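You operate a simulated robot arm through the tools that you are given. There is no shell and no other tool.

Carry out the task below with a simulated two-armed robot. There is one attempt and no reset: what you move stays moved.

TASK
Clinch the legs of the yellow transformer.
Fine: white tall knob in line with it, yellow handle down, blue lever pulled and led back, yellow handle up again.

The check looks at the end state, three seconds after you hand in, the way a careful person would. Anything else that was tipped, shoved, dropped, spilled or broken makes it a failure.

THE ROBOT
Two 7-joint arms with fingered hands on one trunk that stands fixed in place. Base frame: the origin is at the foot of the trunk, x ahead of it, y to its left, z up; the work surface is at about z = 0.8. Readings come in m, rad, newtons and seconds.
The left shoulder is at [0.059, 0.174, 1.065], the right one opposite. With the tool pointing down near the work surface each hand reaches from about 0.32 to 0.74 m from the base axis, measured 20 degrees to its own side. Payload 3.8 kg a hand.
The tool frame of a hand sits at the grasp point between the pads (the TCP): z along the fingers, y along the line on which they close. The tips reach 0.026 m beyond it. The gripper opens to 0.132 m; its body begins 0.073 m behind the TCP. The gripper is a hand of 3 fingers: y runs from the thumb to the fingers, the wrist lies at [0, 0, -0.224] in the tool frame, and closing takes about 1.5 s.
Orientation is told as [roll, pitch, yaw] about the base's x, y, z axes, in that order, counted from this pose: with the fingers straight down and closing along the base's y, the tool's x points along the base's -x, its y along +y and its z along -z.

THE INTERFACE
- The arms move only by the tool play_rows. It takes "left_moves", "right_moves" or both (then of equal length, played together; a hand with none holds still); each is a list of rows, each a list of 7 numbers: the shift along the base's x, y, z in mm, then the turn, a rotation vector about the base's x, y, z in rad, then the opening, from 0 (shut) to 1 (fully open). In form: [[x, y, z, wx, wy, wz, grip], ...]. A call has 1 to 20 rows; each row shifts and turns the commanded pose from where the row before left it. A row lasts 0.2 s, in which the tool goes at most 0.05 m and 0.15 rad; a call with a longer step from one row to the next is refused whole, and so is a gripper value outside its range. Where a pose cannot be reached the arm comes as near as it can. A force on the tool above 50 N (or 10 N above the force at the start of the call, whichever is more), or a blocked arm, ends the call early, and 0.2 s more pass. The fingers move at their own pace (about 0.108 m/s each) and stop on an object; they squeeze with about 24 N. The grip force told is the motor's: it shows also when the fingers shut on nothing. Time passes only in rows, and 0.2 s behind the last, so rows that do not move let the fingers close. It gives the time, the measured TCP pose, the force on the tool (base axes), the opening and the grip force at its end, in the units of the frame above (readings bear some noise), with the torque about the TCP (base axes, N m) and any sound that the robot's microphone picked up.
- Cameras (640 x 400 px; columns grow to the right, rows downward): "scene" is now at [0.1627, -0.0489, 0.9937]; the picture's right is [-0.59, -0.80, 0.00], its down [0.16, -0.12, -0.98] and it looks along [0.79, -0.58, 0.20] (base axes); focal length 214 px, centre (320, 200). "left" rides on the left gripper at [-0.062, 0.003, -0.092] in its tool frame; the picture's right is [-0.05, -1.00, 0.00], its down [0.83, -0.04, -0.56] and it looks along [0.55, -0.03, 0.83] (tool axes); focal length 230 px, centre (320, 200). "right" rides on the right gripper at [0.062, 0.003, -0.092] in its tool frame; the picture's right is [-0.05, 1.00, 0.00], its down [-0.83, -0.04, -0.55] and it looks along [-0.55, -0.03, 0.83] (tool axes); focal length 230 px, centre (320, 200). There is no depth. A picture from a camera that has moved, and an enlarged one, comes with that camera's place and axes in the base frame and with its lens.
- snapshot(camera): a new picture of that camera. No time passes.
- lift_body(by): moves the trunk up (or, below 0, down) by that many m; the arms and the scene camera ride with it, the base frame stays. It gives what a move gives, with no picture.
- preshape(shape, hand): the hand has 3 fingers and takes this shape, open, in about a second: jaw (thumb against the fingers, like two jaws); tri (thumb and two fingers); tip (a fingertip pinch); poke (one finger out to press); point (the index stretched); flat (the hand flat); cup (the hand cupped); fist (a fist). The gripper value then closes the fingers along that shape, each until it touches; the sizes above hold for jaw. It gives what a move gives, with no picture.
- aim_head(pan, tilt): turns the head with the scene camera to pan (to the left, within 1.047 rad either way) and tilt (down, from -0.506 to 1.204), counted from straight ahead of the robot (the tilt from the chest, where the trunk bows). It gives what a move gives.
- zoom(camera, box): a new picture of the part [left, top, right, bottom] of that camera's present view, enlarged. No time passes.
- hand_in(): hands the job in; it is judged then, once.

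Places have to be worked out from the pictures, the camera data and where the tool is seen. Open the grippers and draw the arms clear of the work before you hand the job in, unless the task says otherwise.

The tools are called after "Request:" by a JSON object that holds its "op" and its "data". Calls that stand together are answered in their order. play_rows: Moves the arms, as the interface text tells. Its arguments: {"type":"object","properties":{"left_moves":{"type":"array","items":{"type":"array","items":{"type":"number"}}},"right_moves":{"type":"array","items":{"type":"array","items":{"type":"number"}}}},"required":[]} The other tools are called the same way: lift_body (by) moves the trunk up or down; preshape (shape, hand) gives the hand a shape; aim_head (pan, tilt) turns the head that bears the scene camera; snapshot (camera) takes a picture; zoom (camera, box) takes an enlarged picture of a part of a camera's view; hand_in () hands the job in.

At the start:

```text
time_s: 0.0
left_tool_pos: [0.4362, -0.0506, 1.0958]
left_tool_rot: [0.0, 0.001, 0.001]
left_force: [0.6, 0.4, 0.1]
left_ft_torque: [0.0, 0.01, -0.04]
left_opening: 0.132
left_finger_force: 0.0
left_shape: jaw
right_tool_pos: [0.3202, -0.3926, 1.1233]
right_tool_rot: [0.001, -0.001, 0.0]
right_force: [-0.2, 0.4, -0.4]
right_ft_torque: [-0.01, 0.02, -0.01]
right_opening: 0.1319
right_finger_force: 0.0
right_shape: jaw
trunk travel left (down, up): [-0.375, 0.107]
head pan, tilt (commanded): [-0.637, -0.206]
```

scene: 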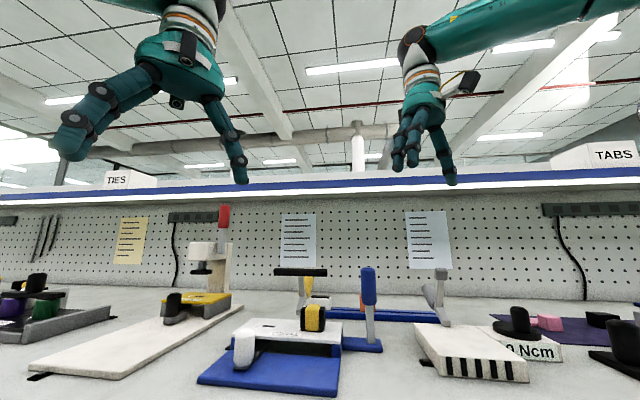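
right: 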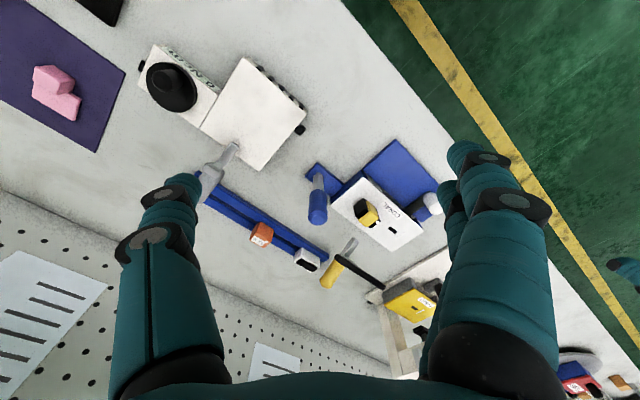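
left: 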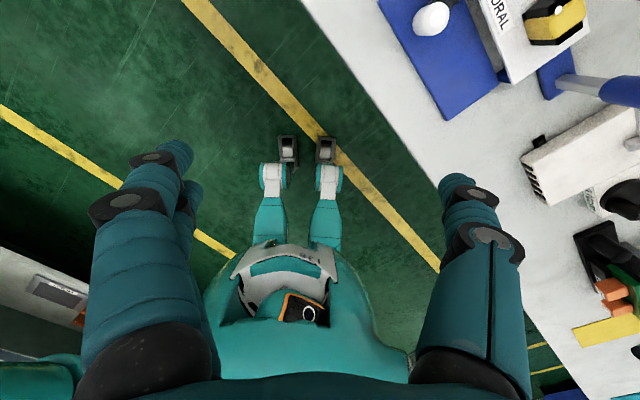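

The head looks too high; I see a blue base fixture with a white box, a white knob, a blue lever and yellow-handled items. I tilt the head down to see the work surface better.

Request:
{"op": "aim_head", "data": {"pan": -0.5, "tilt": 0.4}}

Request:
{"op": "snapshot", "data": {"camera": "scene"}}

Request:
{"op": "snapshot", "data": {"camera": "right"}}

```text
time_s: 1.0
left_tool_pos: [0.4372, -0.0503, 1.0953]
left_tool_rot: [-0.001, 0.0, -0.002]
left_force: [0.1, 0.0, -0.3]
left_ft_torque: [0.0, 0.0, 0.04]
left_opening: 0.132
left_finger_force: 0.1
left_shape: jaw
right_tool_pos: [0.3207, -0.3924, 1.1225]
right_tool_rot: [0.002, -0.003, 0.002]
right_force: [-0.3, 0.2, -0.2]
right_ft_torque: [0.01, 0.04, -0.03]
right_opening: 0.1317
right_finger_force: 0.0
right_shape: jaw
trunk travel left (down, up): [-0.375, 0.107]
head pan, tilt (commanded): [-0.499, 0.4]
```

```text
taken
camera scene: at [0.1774, -0.0438, 0.939], right [-0.48, -0.88, 0.0], down [-0.34, 0.19, -0.92], along [0.81, -0.44, -0.39], focal length 214 px, centre (320, 200)
```

scene: 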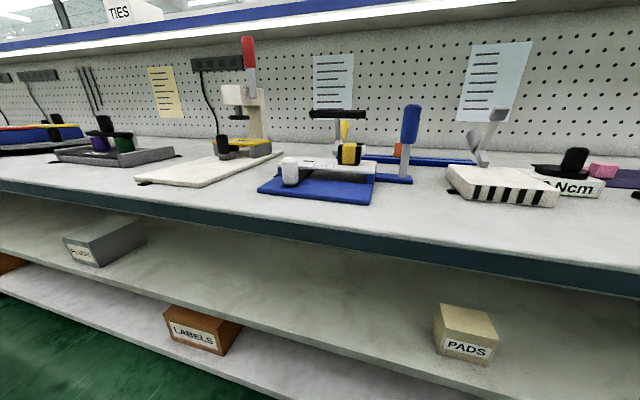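

```text
taken
camera right: at [0.2581, -0.3904, 1.2131], right [0.05, 1.0, 0.0], down [0.83, -0.04, 0.56], along [0.56, -0.03, -0.83], focal length 230 px, centre (320, 200)
```

right: 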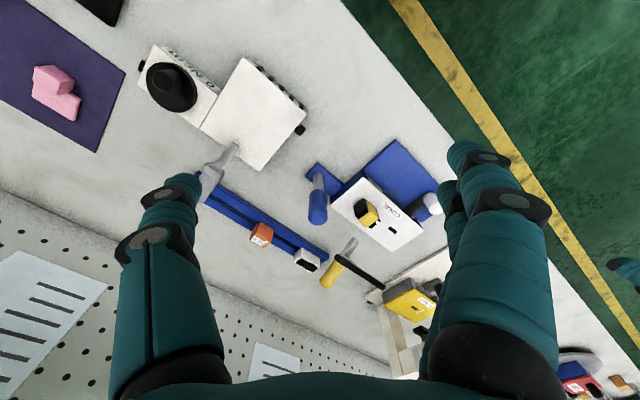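

The bench stands at an angle. I zoom in on the blue fixture from both cameras.

Request:
{"op": "zoom", "data": {"camera": "scene", "box": [240, 90, 440, 215]}}

Request:
{"op": "zoom", "data": {"camera": "right", "box": [190, 120, 450, 320]}}

Request:
{"op": "zoom", "data": {"camera": "scene", "box": [420, 90, 640, 220]}}

Request:
{"op": "zoom", "data": {"camera": "scene", "box": [100, 30, 320, 200]}}

```text
3.20 times, centred on (340, 152) of scene
camera zoom: at [0.1774, -0.0438, 0.939], right [-0.48, -0.88, 0.0], down [-0.34, 0.19, -0.92], along [0.81, -0.44, -0.39], focal length 686 px, centre (256, 352)
```

zoom: 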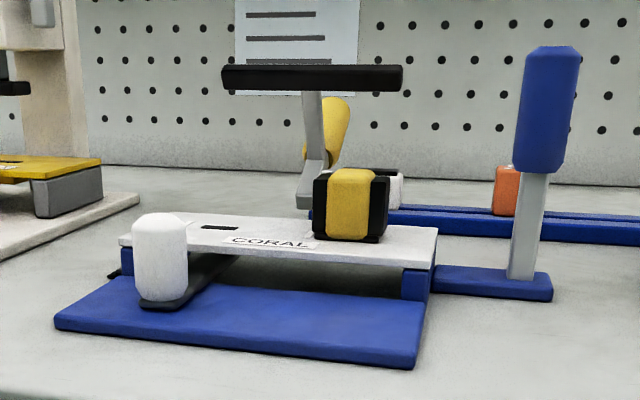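

```text
2.00 times, centred on (320, 220) of right
camera zoom: at [0.2581, -0.3904, 1.2131], right [0.05, 1.0, 0.0], down [0.83, -0.04, 0.56], along [0.56, -0.03, -0.83], focal length 460 px, centre (320, 160)
```

zoom: 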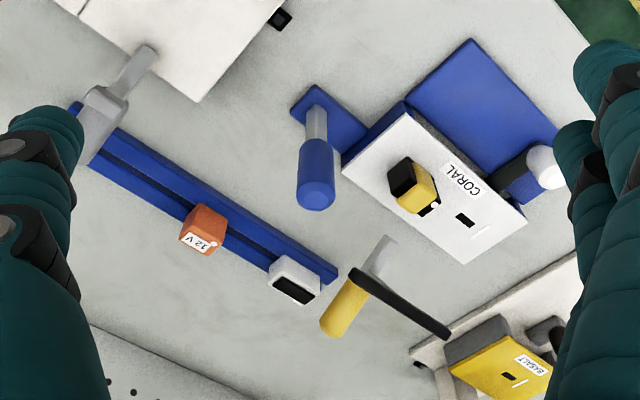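

```text
2.91 times, centred on (530, 155) of scene
camera zoom: at [0.1774, -0.0438, 0.939], right [-0.48, -0.88, 0.0], down [-0.34, 0.19, -0.92], along [0.81, -0.44, -0.39], focal length 624 px, centre (-291, 331)
```

zoom: 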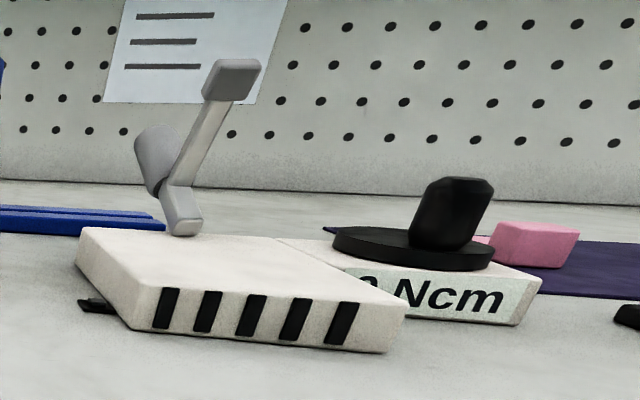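

```text
2.35 times, centred on (210, 115) of scene
camera zoom: at [0.1774, -0.0438, 0.939], right [-0.48, -0.88, 0.0], down [-0.34, 0.19, -0.92], along [0.81, -0.44, -0.39], focal length 505 px, centre (579, 400)
```

zoom: 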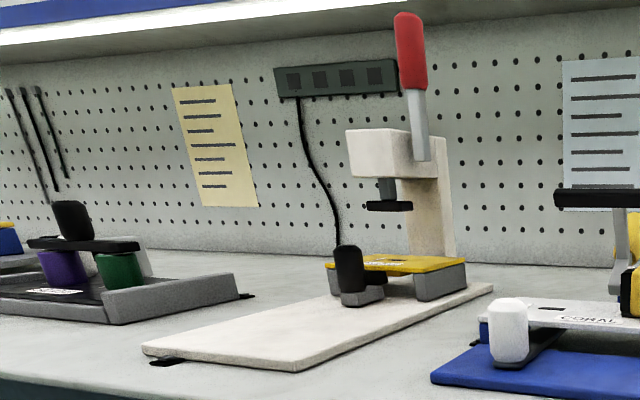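

The CORAL fixture has a board with a yellow transformer, a white-knobbed slide on its front edge, a blue lever on the right and a yellow clamp handle behind. I draw the left arm aside and bring the right hand camera more centrally over the fixture.

Request:
{"op": "play_rows", "data": {"left_moves": [[0, 40, 0, 0, 0, 0, 1], [0, 40, 0, 0, 0, 0, 1], [0, 40, 0, 0, 0, 0, 1], [0, 40, 0, 0, 0, 0, 1], [0, 40, 0, 0, 0, 0, 1], [0, 40, 0, 0, 0, 0, 1]], "right_moves": [[0, 20, 0, 0, 0, 0, 1], [0, 20, 0, 0, 0, 0, 1], [0, 20, 0, 0, 0, 0, 1], [0, 20, 0, 0, 0, 0, 1], [0, 20, 0, 0, 0, 0, 1], [0, 10, 0, 0, 0, 0, 1]]}}

Request:
{"op": "snapshot", "data": {"camera": "right"}}

Request:
{"op": "snapshot", "data": {"camera": "left"}}

Request:
{"op": "snapshot", "data": {"camera": "scene"}}

```text
time_s: 2.4
left_tool_pos: [0.4367, 0.1921, 1.0952]
left_tool_rot: [0.001, 0.0, 0.0]
left_force: [0.7, -0.6, -0.1]
left_ft_torque: [-0.02, -0.03, 0.02]
left_opening: 0.1318
left_finger_force: 0.0
left_shape: jaw
right_tool_pos: [0.3198, -0.2818, 1.1234]
right_tool_rot: [0.0, -0.001, 0.0]
right_force: [-0.4, -0.7, 0.3]
right_ft_torque: [0.0, 0.04, 0.01]
right_opening: 0.1318
right_finger_force: 0.0
right_shape: jaw
trunk travel left (down, up): [-0.375, 0.107]
head pan, tilt (commanded): [-0.499, 0.4]
```

```text
taken
camera right: at [0.2568, -0.2795, 1.2136], right [0.05, 1.0, 0.0], down [0.83, -0.04, 0.56], along [0.56, -0.03, -0.83], focal length 230 px, centre (320, 200)
```

right: 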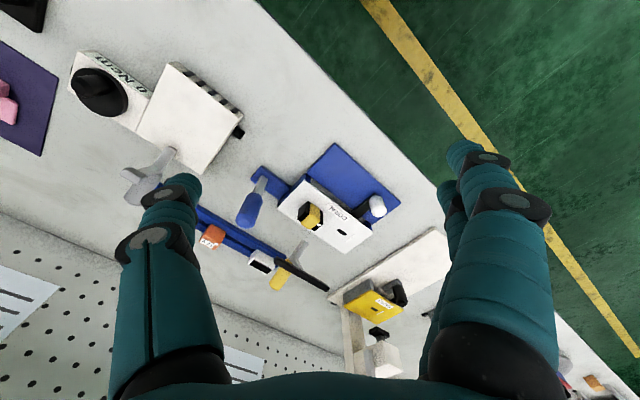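

```text
taken
camera left: at [0.497, 0.1953, 1.1882], right [0.05, -1.0, 0.0], down [-0.83, -0.04, 0.56], along [-0.55, -0.03, -0.83], focal length 230 px, centre (320, 200)
```

left: 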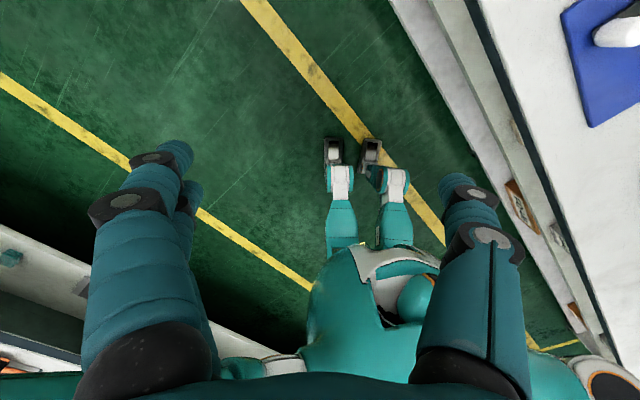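

```text
taken
camera scene: at [0.1771, -0.0433, 0.939], right [-0.48, -0.88, 0.0], down [-0.34, 0.19, -0.92], along [0.81, -0.44, -0.39], focal length 214 px, centre (320, 200)
```

scene: 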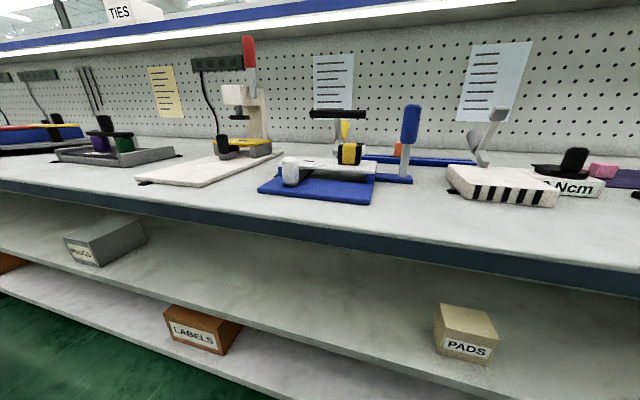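

Zooming the right hand's view on the fixture.

Request:
{"op": "zoom", "data": {"camera": "right", "box": [220, 120, 420, 245]}}

Request:
{"op": "zoom", "data": {"camera": "right", "box": [180, 180, 360, 292]}}

```text
3.20 times, centred on (320, 182) of right
camera zoom: at [0.2568, -0.2795, 1.2136], right [0.05, 1.0, 0.0], down [0.83, -0.04, 0.56], along [0.56, -0.03, -0.83], focal length 736 px, centre (320, 256)
```

zoom: 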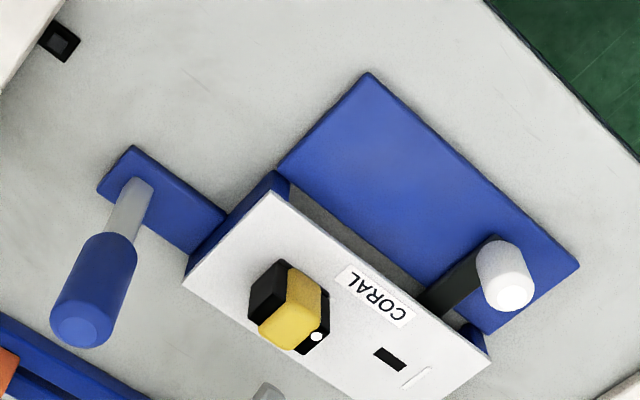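

```text
3.56 times, centred on (270, 236) of right
camera zoom: at [0.2568, -0.2795, 1.2136], right [0.05, 1.0, 0.0], down [0.83, -0.04, 0.56], along [0.56, -0.03, -0.83], focal length 818 px, centre (498, 72)
```

zoom: 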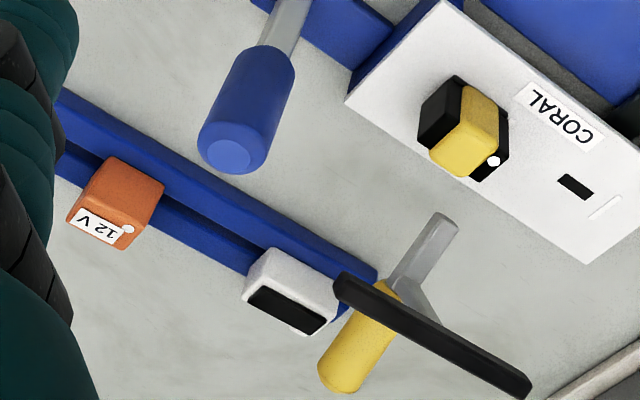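

The board's long axis runs at about 45° in the base frame (front edge along [0.7,0.7]). I bring the right hand closer, staying above 1.03 m, to look at the clamp handle and lever in detail.

Request:
{"op": "play_rows", "data": {"right_moves": [[20, -8, -10, 0, 0, 0, 1], [20, -8, -10, 0, 0, 0, 1], [20, -8, -10, 0, 0, 0, 1], [20, -8, -10, 0, 0, 0, 1], [20, -8, -10, 0, 0, 0, 1], [20, -8, -10, 0, 0, 0, 1]]}}

Request:
{"op": "snapshot", "data": {"camera": "right"}}

Request:
{"op": "snapshot", "data": {"camera": "scene"}}

```text
time_s: 3.8
left_tool_pos: [0.4374, 0.1898, 1.0944]
left_tool_rot: [0.001, 0.003, -0.001]
left_force: [0.8, 0.7, -1.0]
left_ft_torque: [-0.02, 0.02, 0.01]
left_opening: 0.1319
left_finger_force: 0.0
left_shape: jaw
right_tool_pos: [0.4428, -0.3302, 1.0618]
right_tool_rot: [0.002, 0.001, 0.001]
right_force: [0.8, -0.6, 0.1]
right_ft_torque: [0.01, -0.01, 0.0]
right_opening: 0.1318
right_finger_force: 0.0
right_shape: jaw
trunk travel left (down, up): [-0.375, 0.107]
head pan, tilt (commanded): [-0.499, 0.4]
```

```text
taken
camera right: at [0.3787, -0.3292, 1.1523], right [0.05, 1.0, 0.0], down [0.83, -0.04, 0.56], along [0.55, -0.03, -0.83], focal length 230 px, centre (320, 200)
```

right: 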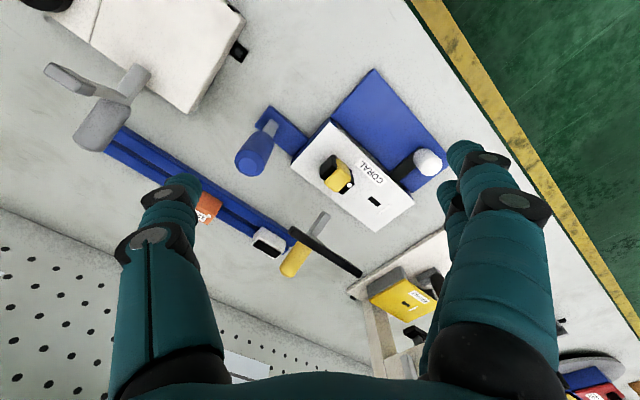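

```text
taken
camera scene: at [0.1777, -0.0439, 0.9388], right [-0.48, -0.88, 0.0], down [-0.34, 0.19, -0.92], along [0.81, -0.44, -0.39], focal length 214 px, centre (320, 200)
```

scene: 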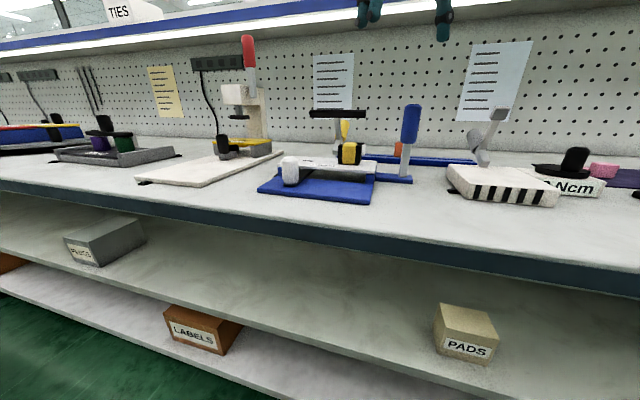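

Closer now; I zoom on both halves.

Request:
{"op": "zoom", "data": {"camera": "right", "box": [220, 60, 460, 210]}}

Request:
{"op": "zoom", "data": {"camera": "right", "box": [230, 180, 390, 280]}}

Request:
{"op": "zoom", "data": {"camera": "scene", "box": [290, 95, 386, 155]}}

Request:
{"op": "zoom", "data": {"camera": "scene", "box": [250, 130, 426, 240]}}

```text
2.67 times, centred on (340, 135) of right
camera zoom: at [0.3787, -0.3292, 1.1523], right [0.05, 1.0, 0.0], down [0.83, -0.04, 0.56], along [0.55, -0.03, -0.83], focal length 614 px, centre (267, 373)
```

zoom: 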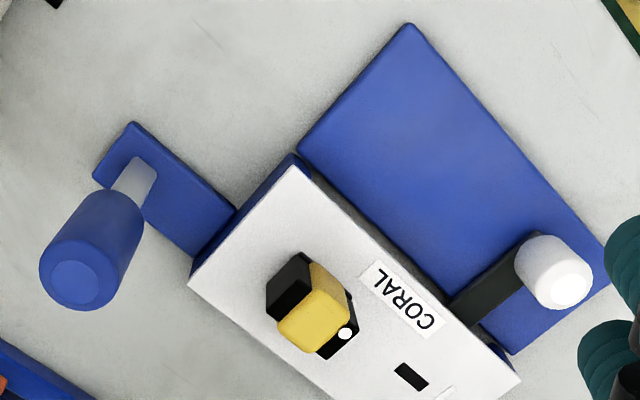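

```text
4.00 times, centred on (310, 230) of right
camera zoom: at [0.3787, -0.3292, 1.1523], right [0.05, 1.0, 0.0], down [0.83, -0.04, 0.56], along [0.55, -0.03, -0.83], focal length 920 px, centre (360, 80)
```

zoom: 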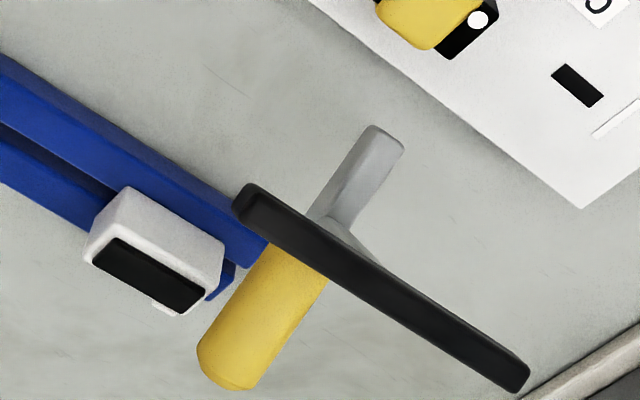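

```text
6.67 times, centred on (338, 125) of scene
camera zoom: at [0.1777, -0.0439, 0.9388], right [-0.48, -0.88, 0.0], down [-0.34, 0.19, -0.92], along [0.81, -0.44, -0.39], focal length 1430 px, centre (200, 700)
```

zoom: 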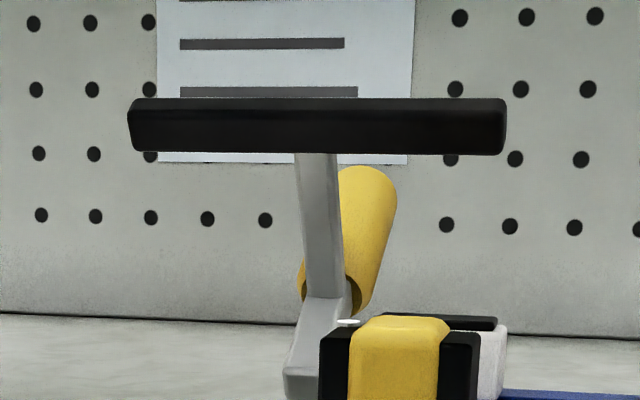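

```text
3.64 times, centred on (338, 185) of scene
camera zoom: at [0.1777, -0.0439, 0.9388], right [-0.48, -0.88, 0.0], down [-0.34, 0.19, -0.92], along [0.81, -0.44, -0.39], focal length 780 px, centre (254, 254)
```

zoom: 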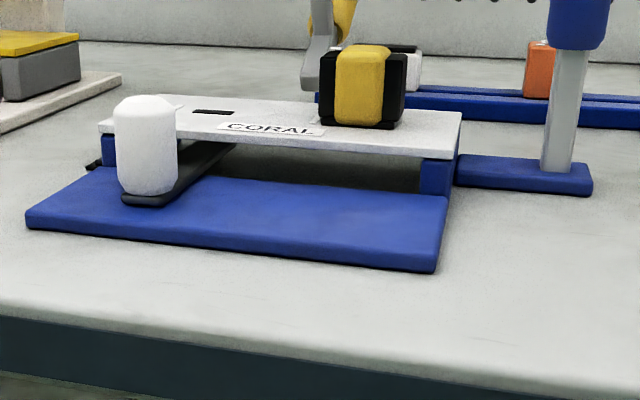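

From triangulation: board top at z≈0.836, transformer at about (0.53,-0.31), knob at (0.527,-0.18), lever near (0.476,-0.403), and clamp bar at about (0.62,-0.33,0.93). I now go to the right side of the fixture, yawed and tilted, to see the clamp mechanism in profile.

Request:
{"op": "play_rows", "data": {"right_moves": [[-10, -30, 0, 0, 0, 0.131, 1], [-10, -30, 0, 0, 0, 0.131, 1], [-10, -30, 0, 0, 0, 0.131, 1], [-10, -30, 0, 0, 0, 0.131, 1], [-10, -30, 0, 0, 0, 0.131, 1], [-10, -30, 0, 0, 0, 0.13, 1]]}}

Request:
{"op": "snapshot", "data": {"camera": "right"}}

```text
time_s: 5.2
left_tool_pos: [0.4364, 0.1901, 1.0954]
left_tool_rot: [-0.001, -0.001, 0.001]
left_force: [0.2, 0.4, -0.2]
left_ft_torque: [-0.02, 0.03, 0.02]
left_opening: 0.1319
left_finger_force: 0.0
left_shape: jaw
right_tool_pos: [0.3827, -0.5084, 1.0626]
right_tool_rot: [0.001, -0.003, 0.787]
right_force: [0.8, -0.3, -0.5]
right_ft_torque: [0.03, 0.0, -0.03]
right_opening: 0.1317
right_finger_force: 0.0
right_shape: jaw
trunk travel left (down, up): [-0.375, 0.107]
head pan, tilt (commanded): [-0.499, 0.4]
```

```text
taken
camera right: at [0.3343, -0.5526, 1.1535], right [-0.67, 0.74, 0.0], down [0.62, 0.56, 0.56], along [0.41, 0.37, -0.83], focal length 230 px, centre (320, 200)
```

right: 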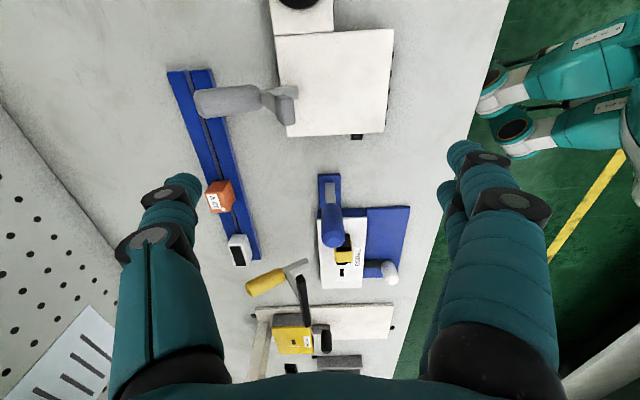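

Now tilting the hand camera about the bench's depth axis, and lowering a little, for a side profile.

Request:
{"op": "play_rows", "data": {"right_moves": [[0, 0, -8, 0.1, -0.1, 0, 1], [0, 0, -8, 0.1, -0.1, 0, 1], [0, 0, -8, 0.1, -0.1, 0, 1], [0, 0, -8, 0.1, -0.1, 0, 1]]}}

Request:
{"op": "snapshot", "data": {"camera": "right"}}

Request:
{"op": "zoom", "data": {"camera": "right", "box": [200, 120, 440, 270]}}

```text
time_s: 6.2
left_tool_pos: [0.4354, 0.1901, 1.0961]
left_tool_rot: [-0.001, 0.0, 0.0]
left_force: [0.5, -0.5, 0.6]
left_ft_torque: [-0.02, -0.02, 0.02]
left_opening: 0.1319
left_finger_force: 0.1
left_shape: jaw
right_tool_pos: [0.3793, -0.51, 1.0312]
right_tool_rot: [0.0, -0.569, 0.785]
right_force: [0.0, 0.1, 0.2]
right_ft_torque: [0.01, 0.0, -0.03]
right_opening: 0.1318
right_finger_force: 0.0
right_shape: jaw
trunk travel left (down, up): [-0.375, 0.107]
head pan, tilt (commanded): [-0.499, 0.4]
```

```text
taken
camera right: at [0.3048, -0.5809, 1.0741], right [-0.68, 0.74, 0.03], down [0.31, 0.25, 0.92], along [0.67, 0.63, -0.4], focal length 230 px, centre (320, 200)
```

right: 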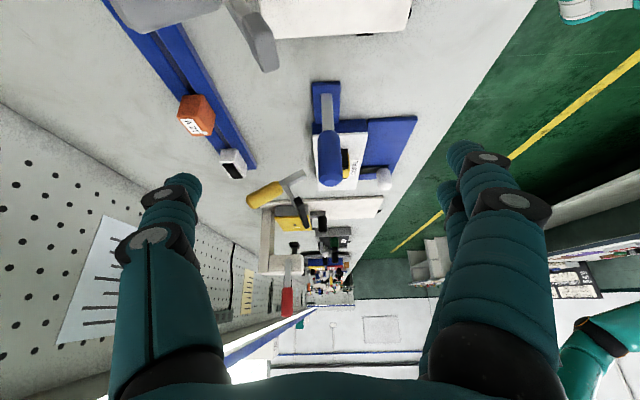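

```text
2.67 times, centred on (320, 195) of right
camera zoom: at [0.3048, -0.5809, 1.0741], right [-0.68, 0.74, 0.03], down [0.31, 0.25, 0.92], along [0.67, 0.63, -0.4], focal length 614 px, centre (320, 213)
```

zoom: 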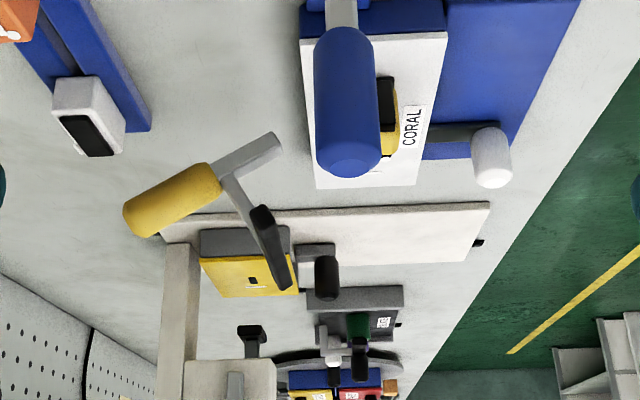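

The handle's shaft and yellow grip form one line with the black bar on a side arm. I zoom in more on the foot/pivot from this angle.

Request:
{"op": "zoom", "data": {"camera": "right", "box": [236, 150, 332, 210]}}

Request:
{"op": "zoom", "data": {"camera": "right", "box": [300, 70, 428, 200]}}

Request:
{"op": "zoom", "data": {"camera": "scene", "box": [300, 110, 380, 160]}}

```text
6.67 times, centred on (284, 180) of right
camera zoom: at [0.3048, -0.5809, 1.0741], right [-0.68, 0.74, 0.03], down [0.31, 0.25, 0.92], along [0.67, 0.63, -0.4], focal length 1534 px, centre (560, 333)
```

zoom: 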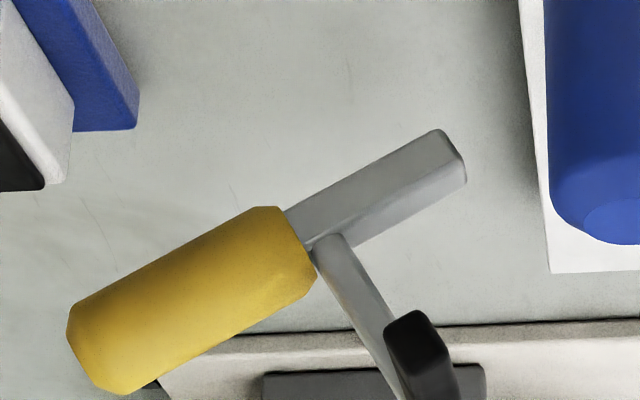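

```text
3.08 times, centred on (364, 135) of right
camera zoom: at [0.3048, -0.5809, 1.0741], right [-0.68, 0.74, 0.03], down [0.31, 0.25, 0.92], along [0.67, 0.63, -0.4], focal length 708 px, centre (185, 400)
```

zoom: 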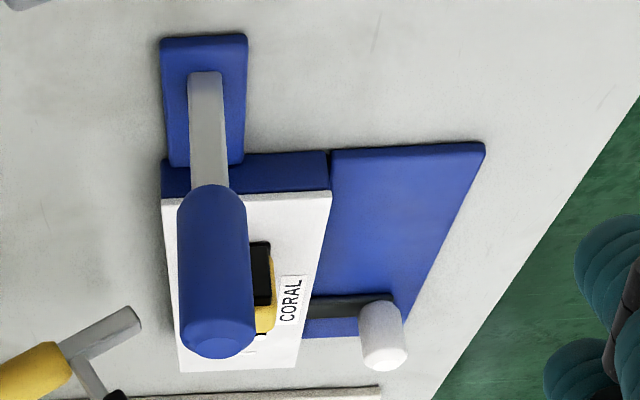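

```text
8.00 times, centred on (340, 135) of scene
camera zoom: at [0.1773, -0.044, 0.9389], right [-0.48, -0.88, 0.0], down [-0.34, 0.19, -0.92], along [0.81, -0.44, -0.39], focal length 1716 px, centre (160, 720)
```

zoom: 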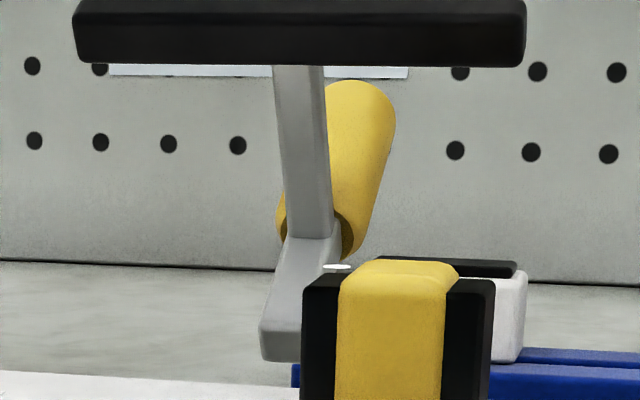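

The geometry is clear: rigid lever pivoting at the shaft's front end behind the board; swinging it forward brings the black bar down on the transformer with the handle near upright. Step one is the knob: I untilt and yaw the hand to -45° (closing along the board's length), heading above the knob.

Request:
{"op": "play_rows", "data": {"right_moves": [[0, 0, 10, -0.1, 0.1, 0, 1], [0, 0, 10, -0.1, 0.1, 0, 1], [0, 0, 10, -0.1, 0.1, 0, 1], [0, 0, 10, -0.1, 0.1, 0, 1], [11, 20, 0, 0, 0, -0.143, 1], [11, 20, 0, 0, 0, -0.143, 1], [11, 20, 0, 0, 0, -0.143, 1], [11, 20, 0, 0, 0, -0.143, 1], [11, 20, 0, 0, 0, -0.143, 1], [11, 20, 0, 0, 0, -0.143, 1], [11, 20, 0, 0, 0, -0.143, 1], [11, 20, 0, 0, 0, -0.143, 1], [11, 20, 0, 0, 0, -0.143, 1], [11, 20, 0, 0, 0, -0.143, 1], [11, 20, 0, 0, 0, -0.143, 1]]}}

Request:
{"op": "snapshot", "data": {"camera": "right"}}

```text
time_s: 9.4
left_tool_pos: [0.4352, 0.1907, 1.0948]
left_tool_rot: [0.0, 0.004, 0.0]
left_force: [0.4, -0.4, -0.4]
left_ft_torque: [0.01, 0.0, -0.01]
left_opening: 0.1319
left_finger_force: 0.1
left_shape: jaw
right_tool_pos: [0.5034, -0.2877, 1.0717]
right_tool_rot: [0.0, 0.001, -0.788]
right_force: [0.8, 0.0, 0.5]
right_ft_torque: [0.0, 0.02, 0.02]
right_opening: 0.132
right_finger_force: 0.0
right_shape: jaw
trunk travel left (down, up): [-0.375, 0.107]
head pan, tilt (commanded): [-0.499, 0.4]
```

```text
taken
camera right: at [0.4601, -0.244, 1.1618], right [0.75, 0.67, 0.0], down [0.55, -0.62, 0.56], along [0.37, -0.41, -0.83], focal length 230 px, centre (320, 200)
```

right: 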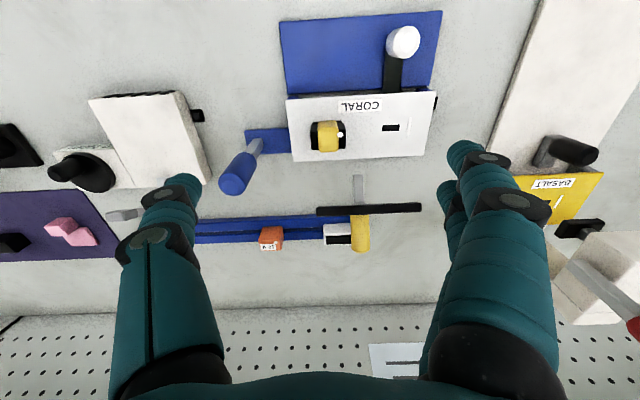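

A clean aligned view. I zoom for accurate measurement of knob and transformer.

Request:
{"op": "zoom", "data": {"camera": "right", "box": [270, 0, 462, 120]}}

Request:
{"op": "zoom", "data": {"camera": "right", "box": [210, 90, 450, 260]}}

```text
3.33 times, centred on (366, 60) of right
camera zoom: at [0.4601, -0.244, 1.1618], right [0.75, 0.67, 0.0], down [0.55, -0.62, 0.56], along [0.37, -0.41, -0.83], focal length 767 px, centre (167, 667)
```

zoom: 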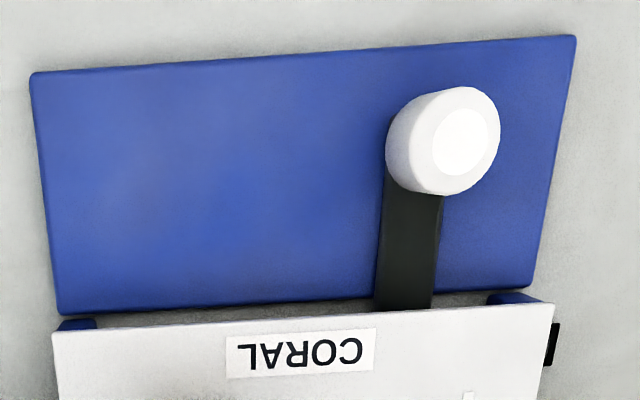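

```text
2.35 times, centred on (330, 175) of right
camera zoom: at [0.4601, -0.244, 1.1618], right [0.75, 0.67, 0.0], down [0.55, -0.62, 0.56], along [0.37, -0.41, -0.83], focal length 541 px, centre (296, 259)
```

zoom: 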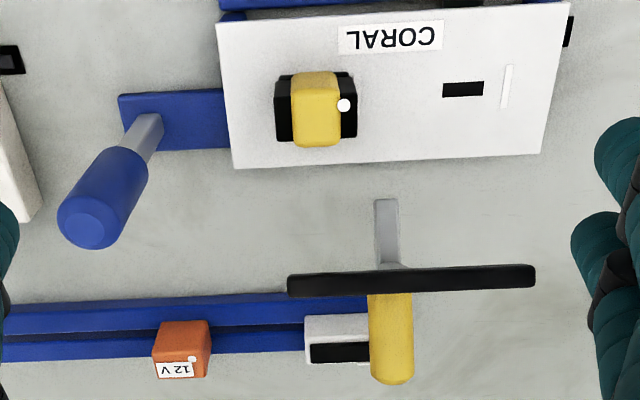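

Measured: knob centre ≈(0.528,-0.177) with top z≈0.86, transformer about 90 mm to the right along the board. I move above the knob with jaws open and go down to z≈0.93 first.

Request:
{"op": "play_rows", "data": {"right_moves": [[5, 22, -10, 0, 0, 0, 1], [5, 22, -10, 0, 0, 0, 1], [5, 22, -10, 0, 0, 0, 1], [5, 22, -10, 0, 0, 0, 1], [5, 23, -10, 0, 0, 0, 1], [0, 0, -30, 0, 0, 0, 1], [0, 0, -30, 0, 0, 0, 1], [0, 0, -30, 0, 0, 0, 1]]}}

Request:
{"op": "snapshot", "data": {"camera": "scene"}}

Request:
{"op": "snapshot", "data": {"camera": "right"}}

```text
time_s: 11.2
left_tool_pos: [0.4364, 0.1897, 1.0952]
left_tool_rot: [0.0, 0.001, 0.0]
left_force: [0.5, -0.2, -0.9]
left_ft_torque: [-0.04, -0.01, 0.0]
left_opening: 0.1317
left_finger_force: 0.0
left_shape: jaw
right_tool_pos: [0.5163, -0.254, 0.9322]
right_tool_rot: [0.002, 0.003, -0.782]
right_force: [0.2, 0.4, -1.3]
right_ft_torque: [0.01, 0.03, -0.01]
right_opening: 0.1318
right_finger_force: 0.1
right_shape: jaw
right hand out of reach, approached as far as the arm can: row 3, 4, 5, 7, 8
trunk travel left (down, up): [-0.375, 0.107]
head pan, tilt (commanded): [-0.499, 0.4]
```

```text
taken
camera scene: at [0.1776, -0.044, 0.9389], right [-0.48, -0.88, 0.0], down [-0.34, 0.19, -0.92], along [0.81, -0.44, -0.39], focal length 214 px, centre (320, 200)
```

scene: 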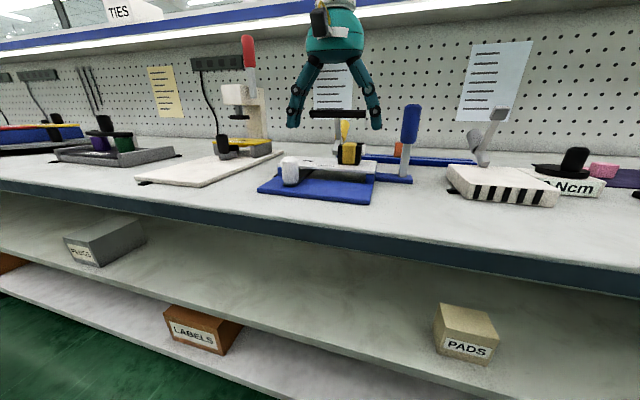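

```text
taken
camera right: at [0.472, -0.2101, 1.0234], right [0.74, 0.67, 0.0], down [0.56, -0.62, 0.55], along [0.37, -0.41, -0.83], focal length 230 px, centre (320, 200)
```

right: 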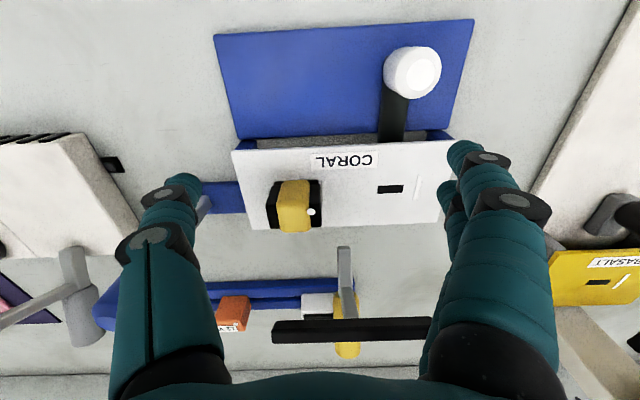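

Yaw -45° is beyond the wrist's reach there, so the hand stopped short over the board, clear of everything. I raise and relax the yaw to about -20° and check where it settles.

Request:
{"op": "play_rows", "data": {"right_moves": [[0, 0, 30, 0, 0, 0, 1], [0, 0, 20, 0, 0, 0.145, 1], [0, 0, 0, 0, 0, 0.145, 1], [0, 0, 0, 0, 0, 0.145, 1], [0, 0, 0, 0, 0, 0, 1]]}}

Request:
{"op": "snapshot", "data": {"camera": "right"}}

```text
time_s: 12.4
left_tool_pos: [0.4365, 0.1903, 1.0959]
left_tool_rot: [-0.001, -0.001, 0.0]
left_force: [-0.4, 0.5, 0.9]
left_ft_torque: [0.0, 0.03, -0.01]
left_opening: 0.1317
left_finger_force: 0.0
left_shape: jaw
right_tool_pos: [0.5141, -0.2557, 0.9847]
right_tool_rot: [0.0, -0.002, -0.349]
right_force: [0.2, -0.6, -0.4]
right_ft_torque: [-0.01, -0.01, 0.0]
right_opening: 0.1319
right_finger_force: 0.0
right_shape: jaw
trunk travel left (down, up): [-0.375, 0.107]
head pan, tilt (commanded): [-0.499, 0.4]
```

```text
taken
camera right: at [0.4562, -0.2329, 1.0745], right [0.39, 0.92, 0.0], down [0.76, -0.33, 0.56], along [0.51, -0.22, -0.83], focal length 230 px, centre (320, 200)
```

right: 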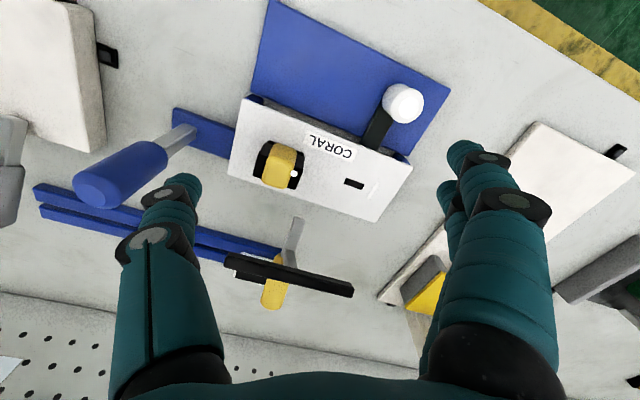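

The commanded pose follows the actual one. Now I shift to directly above the knob at yaw -20°.

Request:
{"op": "play_rows", "data": {"right_moves": [[3, 20, 0, 0, 0, 0, 0.8], [3, 20, 0, 0, 0, 0, 0.75], [4, 20, -10, 0, 0, 0, 0.75], [4, 18, -10, 0, 0, 0, 0.75], [0, 0, 0, 0, 0, 0, 0.75]]}}

Request:
{"op": "snapshot", "data": {"camera": "right"}}

Request:
{"op": "snapshot", "data": {"camera": "scene"}}

```text
time_s: 13.6
left_tool_pos: [0.4363, 0.19, 1.0946]
left_tool_rot: [0.002, 0.0, 0.0]
left_force: [-0.1, 1.0, 0.3]
left_ft_torque: [-0.01, 0.0, 0.0]
left_opening: 0.1318
left_finger_force: 0.0
left_shape: jaw
right_tool_pos: [0.5196, -0.2158, 0.9847]
right_tool_rot: [0.001, -0.002, -0.35]
right_force: [0.6, -0.4, 0.3]
right_ft_torque: [0.0, -0.04, -0.02]
right_opening: 0.0992
right_finger_force: 0.0
right_shape: jaw
right hand out of reach, approached as far as the arm can: row 3, 4
trunk travel left (down, up): [-0.375, 0.107]
head pan, tilt (commanded): [-0.499, 0.4]
```

```text
taken
camera right: at [0.461, -0.1946, 1.0744], right [0.39, 0.92, 0.0], down [0.76, -0.33, 0.56], along [0.51, -0.22, -0.83], focal length 230 px, centre (320, 200)
```

right: 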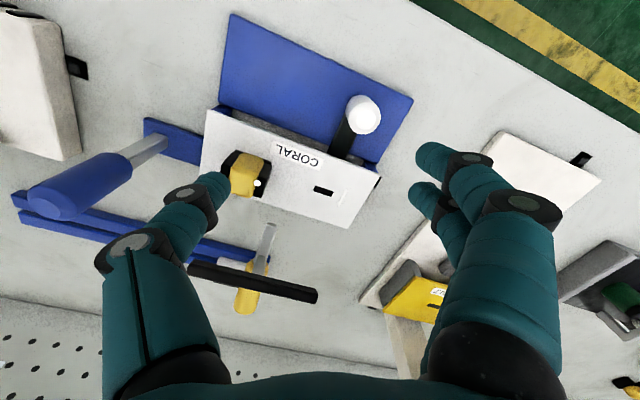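

```text
taken
camera scene: at [0.1772, -0.0438, 0.9389], right [-0.48, -0.88, 0.0], down [-0.34, 0.19, -0.92], along [0.81, -0.44, -0.39], focal length 214 px, centre (320, 200)
```

scene: 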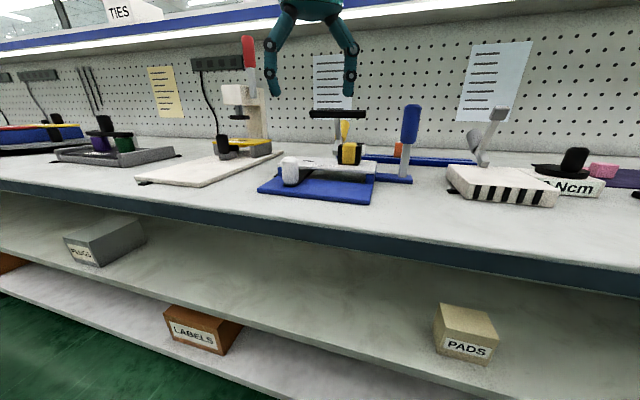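

The right wrist stays limited there; the left arm mirrored should manage a -45° yaw at the knob. I withdraw the right hand to the right side (yaw +45°) and then bring the left over.

Request:
{"op": "play_rows", "data": {"right_moves": [[0, 0, 20, 0, 0, 0, 0.75], [-10, -10, 20, 0, 0, 0.12, 0.75], [-17, -33, 10, 0, 0, 0.12, 0.75], [-17, -33, 10, 0, 0, 0.12, 0.75], [-17, -33, 10, 0, 0, 0.12, 0.75], [-17, -33, 5, 0, 0, 0.12, 0.75], [-17, -33, 0, 0, 0, 0.12, 0.75], [-17, -33, 0, 0, 0, 0.12, 0.75], [-17, -33, 0, 0, 0, 0.12, 0.75], [-17, -33, 0, 0, 0, 0.12, 0.75], [0, 0, 0, 0, 0, 0.055, 0.75]]}}

```text
time_s: 16.0
left_tool_pos: [0.4377, 0.1898, 1.0946]
left_tool_rot: [0.001, 0.002, -0.001]
left_force: [-0.4, -1.0, -0.2]
left_ft_torque: [0.03, 0.0, -0.02]
left_opening: 0.132
left_finger_force: 0.0
left_shape: jaw
right_tool_pos: [0.3749, -0.4944, 1.0599]
right_tool_rot: [0.001, -0.003, 0.782]
right_force: [0.0, -0.3, 0.4]
right_ft_torque: [-0.01, 0.01, 0.0]
right_opening: 0.0995
right_finger_force: 0.0
right_shape: jaw
right hand out of reach, approached as far as the arm can: row 1
trunk travel left (down, up): [-0.375, 0.107]
head pan, tilt (commanded): [-0.499, 0.4]
```

The right hand is parked. Now the left hand travels over to the knob with yaw turning to -45°, staying near 1.0 m.

Request:
{"op": "play_rows", "data": {"left_moves": [[8, -33, -7, 0, 0, -0.0714, 0.8], [8, -33, -7, 0, 0, -0.0714, 0.75], [8, -33, -7, 0, 0, -0.0714, 0.75], [8, -33, -7, 0, 0, -0.0714, 0.75], [8, -33, -7, 0, 0, -0.0714, 0.75], [8, -33, -7, 0, 0, -0.0714, 0.75], [8, -33, -7, 0, 0, -0.0714, 0.75], [8, -33, -7, 0, 0, -0.0714, 0.75], [9, -34, -7, 0, 0, -0.0714, 0.75], [9, -34, -7, 0, 0, -0.0714, 0.75], [9, -34, -7, 0, 0, -0.0714, 0.75], [0, 0, 0, 0, 0, 0, 0.75]]}}

Request:
{"op": "snapshot", "data": {"camera": "left"}}

Request:
{"op": "snapshot", "data": {"camera": "scene"}}

```text
time_s: 18.6
left_tool_pos: [0.5264, -0.1749, 1.0178]
left_tool_rot: [0.001, -0.001, -0.787]
left_force: [-0.4, -0.1, -0.3]
left_ft_torque: [0.01, 0.01, 0.04]
left_opening: 0.0995
left_finger_force: 0.0
left_shape: jaw
right_tool_pos: [0.3737, -0.4936, 1.0613]
right_tool_rot: [0.002, 0.0, 0.784]
right_force: [0.9, 0.9, 0.6]
right_ft_torque: [-0.02, -0.02, 0.05]
right_opening: 0.099
right_finger_force: 0.1
right_shape: jaw
trunk travel left (down, up): [-0.375, 0.107]
head pan, tilt (commanded): [-0.499, 0.4]
```

```text
taken
camera left: at [0.5724, -0.2159, 1.1105], right [-0.67, -0.74, 0.0], down [-0.62, 0.56, 0.55], along [-0.41, 0.37, -0.83], focal length 230 px, centre (320, 200)
```

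left: 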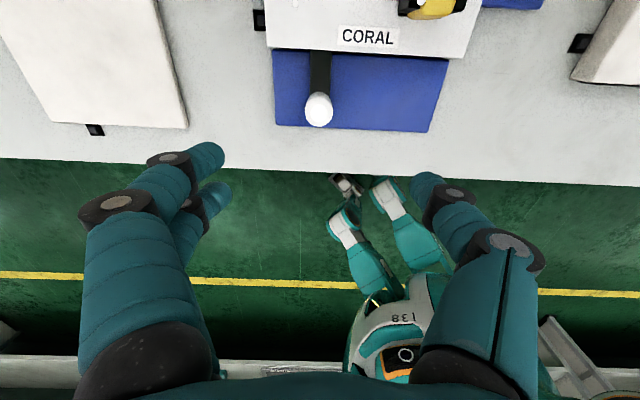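

```text
taken
camera scene: at [0.1777, -0.0431, 0.9389], right [-0.48, -0.88, 0.0], down [-0.34, 0.19, -0.92], along [0.81, -0.44, -0.39], focal length 214 px, centre (320, 200)
```

scene: 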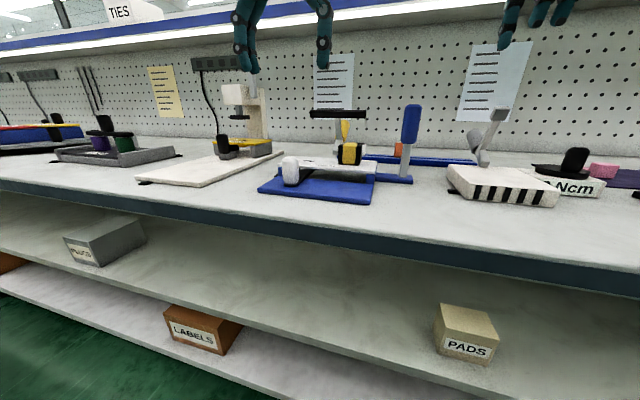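

The left hand reached the spot. I zoom from the left camera for exact knob offset relative to the TCP.

Request:
{"op": "zoom", "data": {"camera": "left", "box": [250, 0, 490, 150]}}

Request:
{"op": "zoom", "data": {"camera": "scene", "box": [250, 130, 426, 240]}}

```text
2.67 times, centred on (370, 75) of left
camera zoom: at [0.5724, -0.2159, 1.1105], right [-0.67, -0.74, 0.0], down [-0.62, 0.56, 0.55], along [-0.41, 0.37, -0.83], focal length 614 px, centre (187, 533)
```

zoom: 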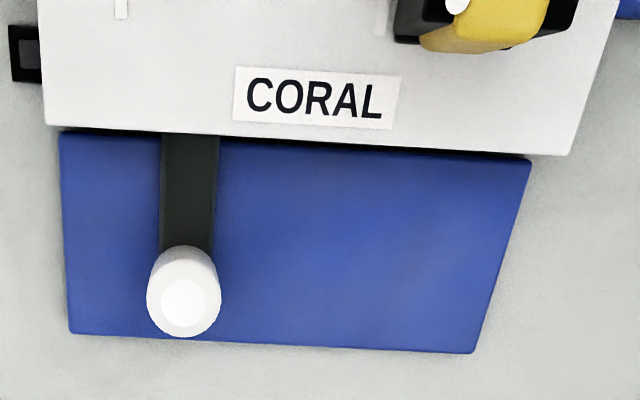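

```text
3.64 times, centred on (338, 185) of scene
camera zoom: at [0.1777, -0.0431, 0.9389], right [-0.48, -0.88, 0.0], down [-0.34, 0.19, -0.92], along [0.81, -0.44, -0.39], focal length 780 px, centre (254, 254)
```

zoom: 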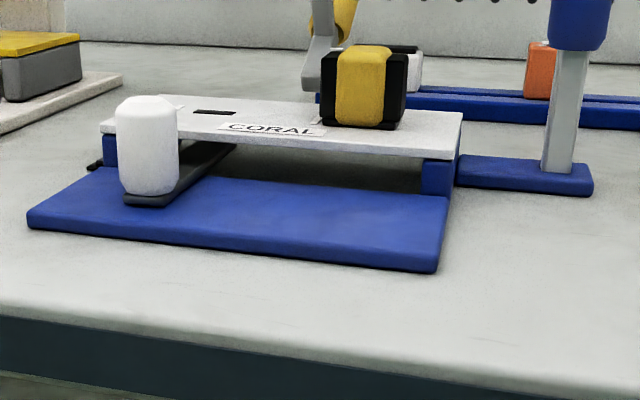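

The knob is centred between the jaws within a few mm. I descend around it to TCP z≈0.85.

Request:
{"op": "play_rows", "data": {"left_moves": [[2, -1, -25, 0, 0, 0, 0.75], [1, -1, -25, 0, 0, 0, 0.75], [0, 0, -25, 0, 0, 0, 0.75], [0, 0, -25, 0, 0, 0, 0.75], [0, 0, -25, 0, 0, 0, 0.75], [0, 0, -20, 0, 0, 0, 0.75]]}}

Request:
{"op": "snapshot", "data": {"camera": "left"}}

Request:
{"op": "snapshot", "data": {"camera": "scene"}}

```text
time_s: 20.0
left_tool_pos: [0.5289, -0.1793, 0.8734]
left_tool_rot: [0.0, 0.0, -0.783]
left_force: [0.0, 0.7, -0.7]
left_ft_torque: [0.0, -0.02, 0.02]
left_opening: 0.0993
left_finger_force: 0.0
left_shape: jaw
right_tool_pos: [0.3745, -0.4948, 1.0597]
right_tool_rot: [0.003, -0.001, 0.785]
right_force: [0.1, -0.4, -0.6]
right_ft_torque: [0.02, 0.02, -0.01]
right_opening: 0.0993
right_finger_force: 0.0
right_shape: jaw
trunk travel left (down, up): [-0.375, 0.107]
head pan, tilt (commanded): [-0.499, 0.4]
```

```text
taken
camera left: at [0.5753, -0.2192, 0.9661], right [-0.67, -0.74, 0.0], down [-0.62, 0.56, 0.56], along [-0.41, 0.37, -0.83], focal length 230 px, centre (320, 200)
```

left: 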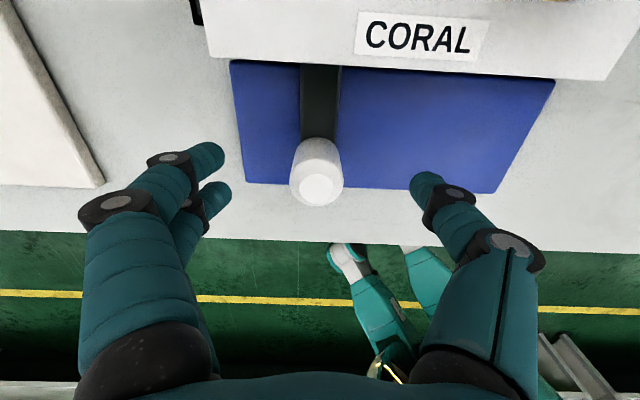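

```text
taken
camera scene: at [0.1774, -0.0438, 0.9389], right [-0.48, -0.88, 0.0], down [-0.34, 0.19, -0.92], along [0.81, -0.44, -0.39], focal length 214 px, centre (320, 200)
```

scene: 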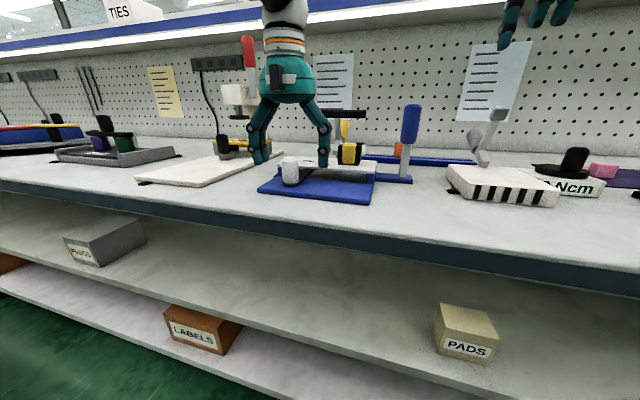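

Centred well. I go down the last 23 mm and close on the knob.

Request:
{"op": "play_rows", "data": {"left_moves": [[0, 0, -12, 0, 0, 0, 0.75], [1, 1, -11, 0, 0, 0, 0.75], [0, 0, 0, 0, 0, 0, 0.5], [0, 0, 0, 0, 0, 0, 0.35], [0, 0, 0, 0, 0, 0, 0.2], [0, 0, 0, 0, 0, 0, 0.1], [0, 0, 0, 0, 0, 0, 0.1], [0, 0, 0, 0, 0, 0, 0.1]]}}

Request:
{"op": "snapshot", "data": {"camera": "left"}}

Request:
{"op": "zoom", "data": {"camera": "scene", "box": [230, 100, 422, 220]}}

```text
time_s: 21.8
left_tool_pos: [0.5309, -0.1781, 0.8505]
left_tool_rot: [0.001, 0.002, -0.786]
left_force: [-0.4, -2.0, -2.9]
left_ft_torque: [-0.03, 0.01, 0.07]
left_opening: 0.0197
left_finger_force: 24.0
left_shape: jaw
right_tool_pos: [0.3737, -0.4936, 1.0607]
right_tool_rot: [0.003, -0.001, 0.785]
right_force: [-1.4, 0.3, 0.7]
right_ft_torque: [-0.04, 0.02, 0.0]
right_opening: 0.0993
right_finger_force: 0.1
right_shape: jaw
trunk travel left (down, up): [-0.375, 0.107]
head pan, tilt (commanded): [-0.499, 0.4]
```

```text
taken
camera left: at [0.5768, -0.2185, 0.9437], right [-0.67, -0.74, 0.0], down [-0.62, 0.56, 0.56], along [-0.41, 0.37, -0.83], focal length 230 px, centre (320, 200)
```

left: 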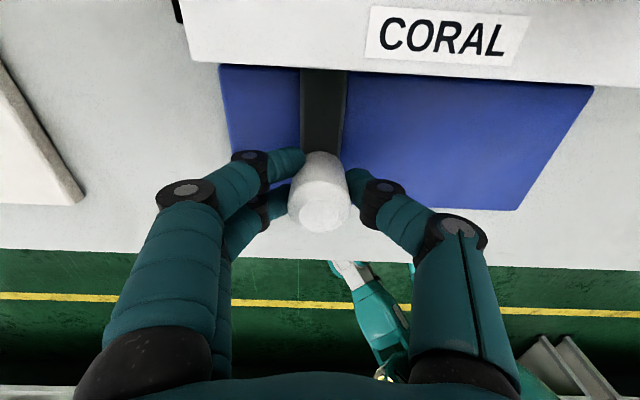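

```text
3.33 times, centred on (326, 160) of scene
camera zoom: at [0.1774, -0.0441, 0.9389], right [-0.48, -0.88, 0.0], down [-0.34, 0.19, -0.92], along [0.81, -0.44, -0.39], focal length 715 px, centre (300, 333)
```

zoom: 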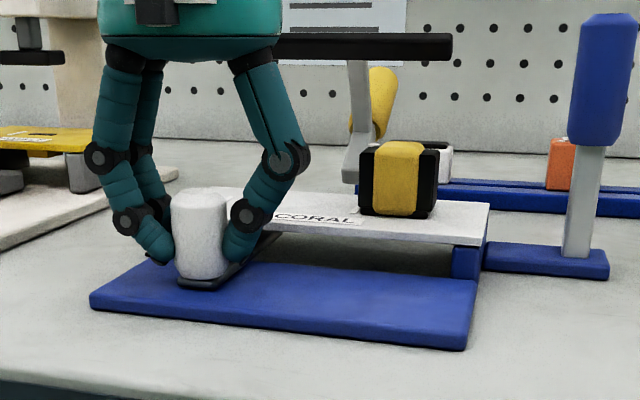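

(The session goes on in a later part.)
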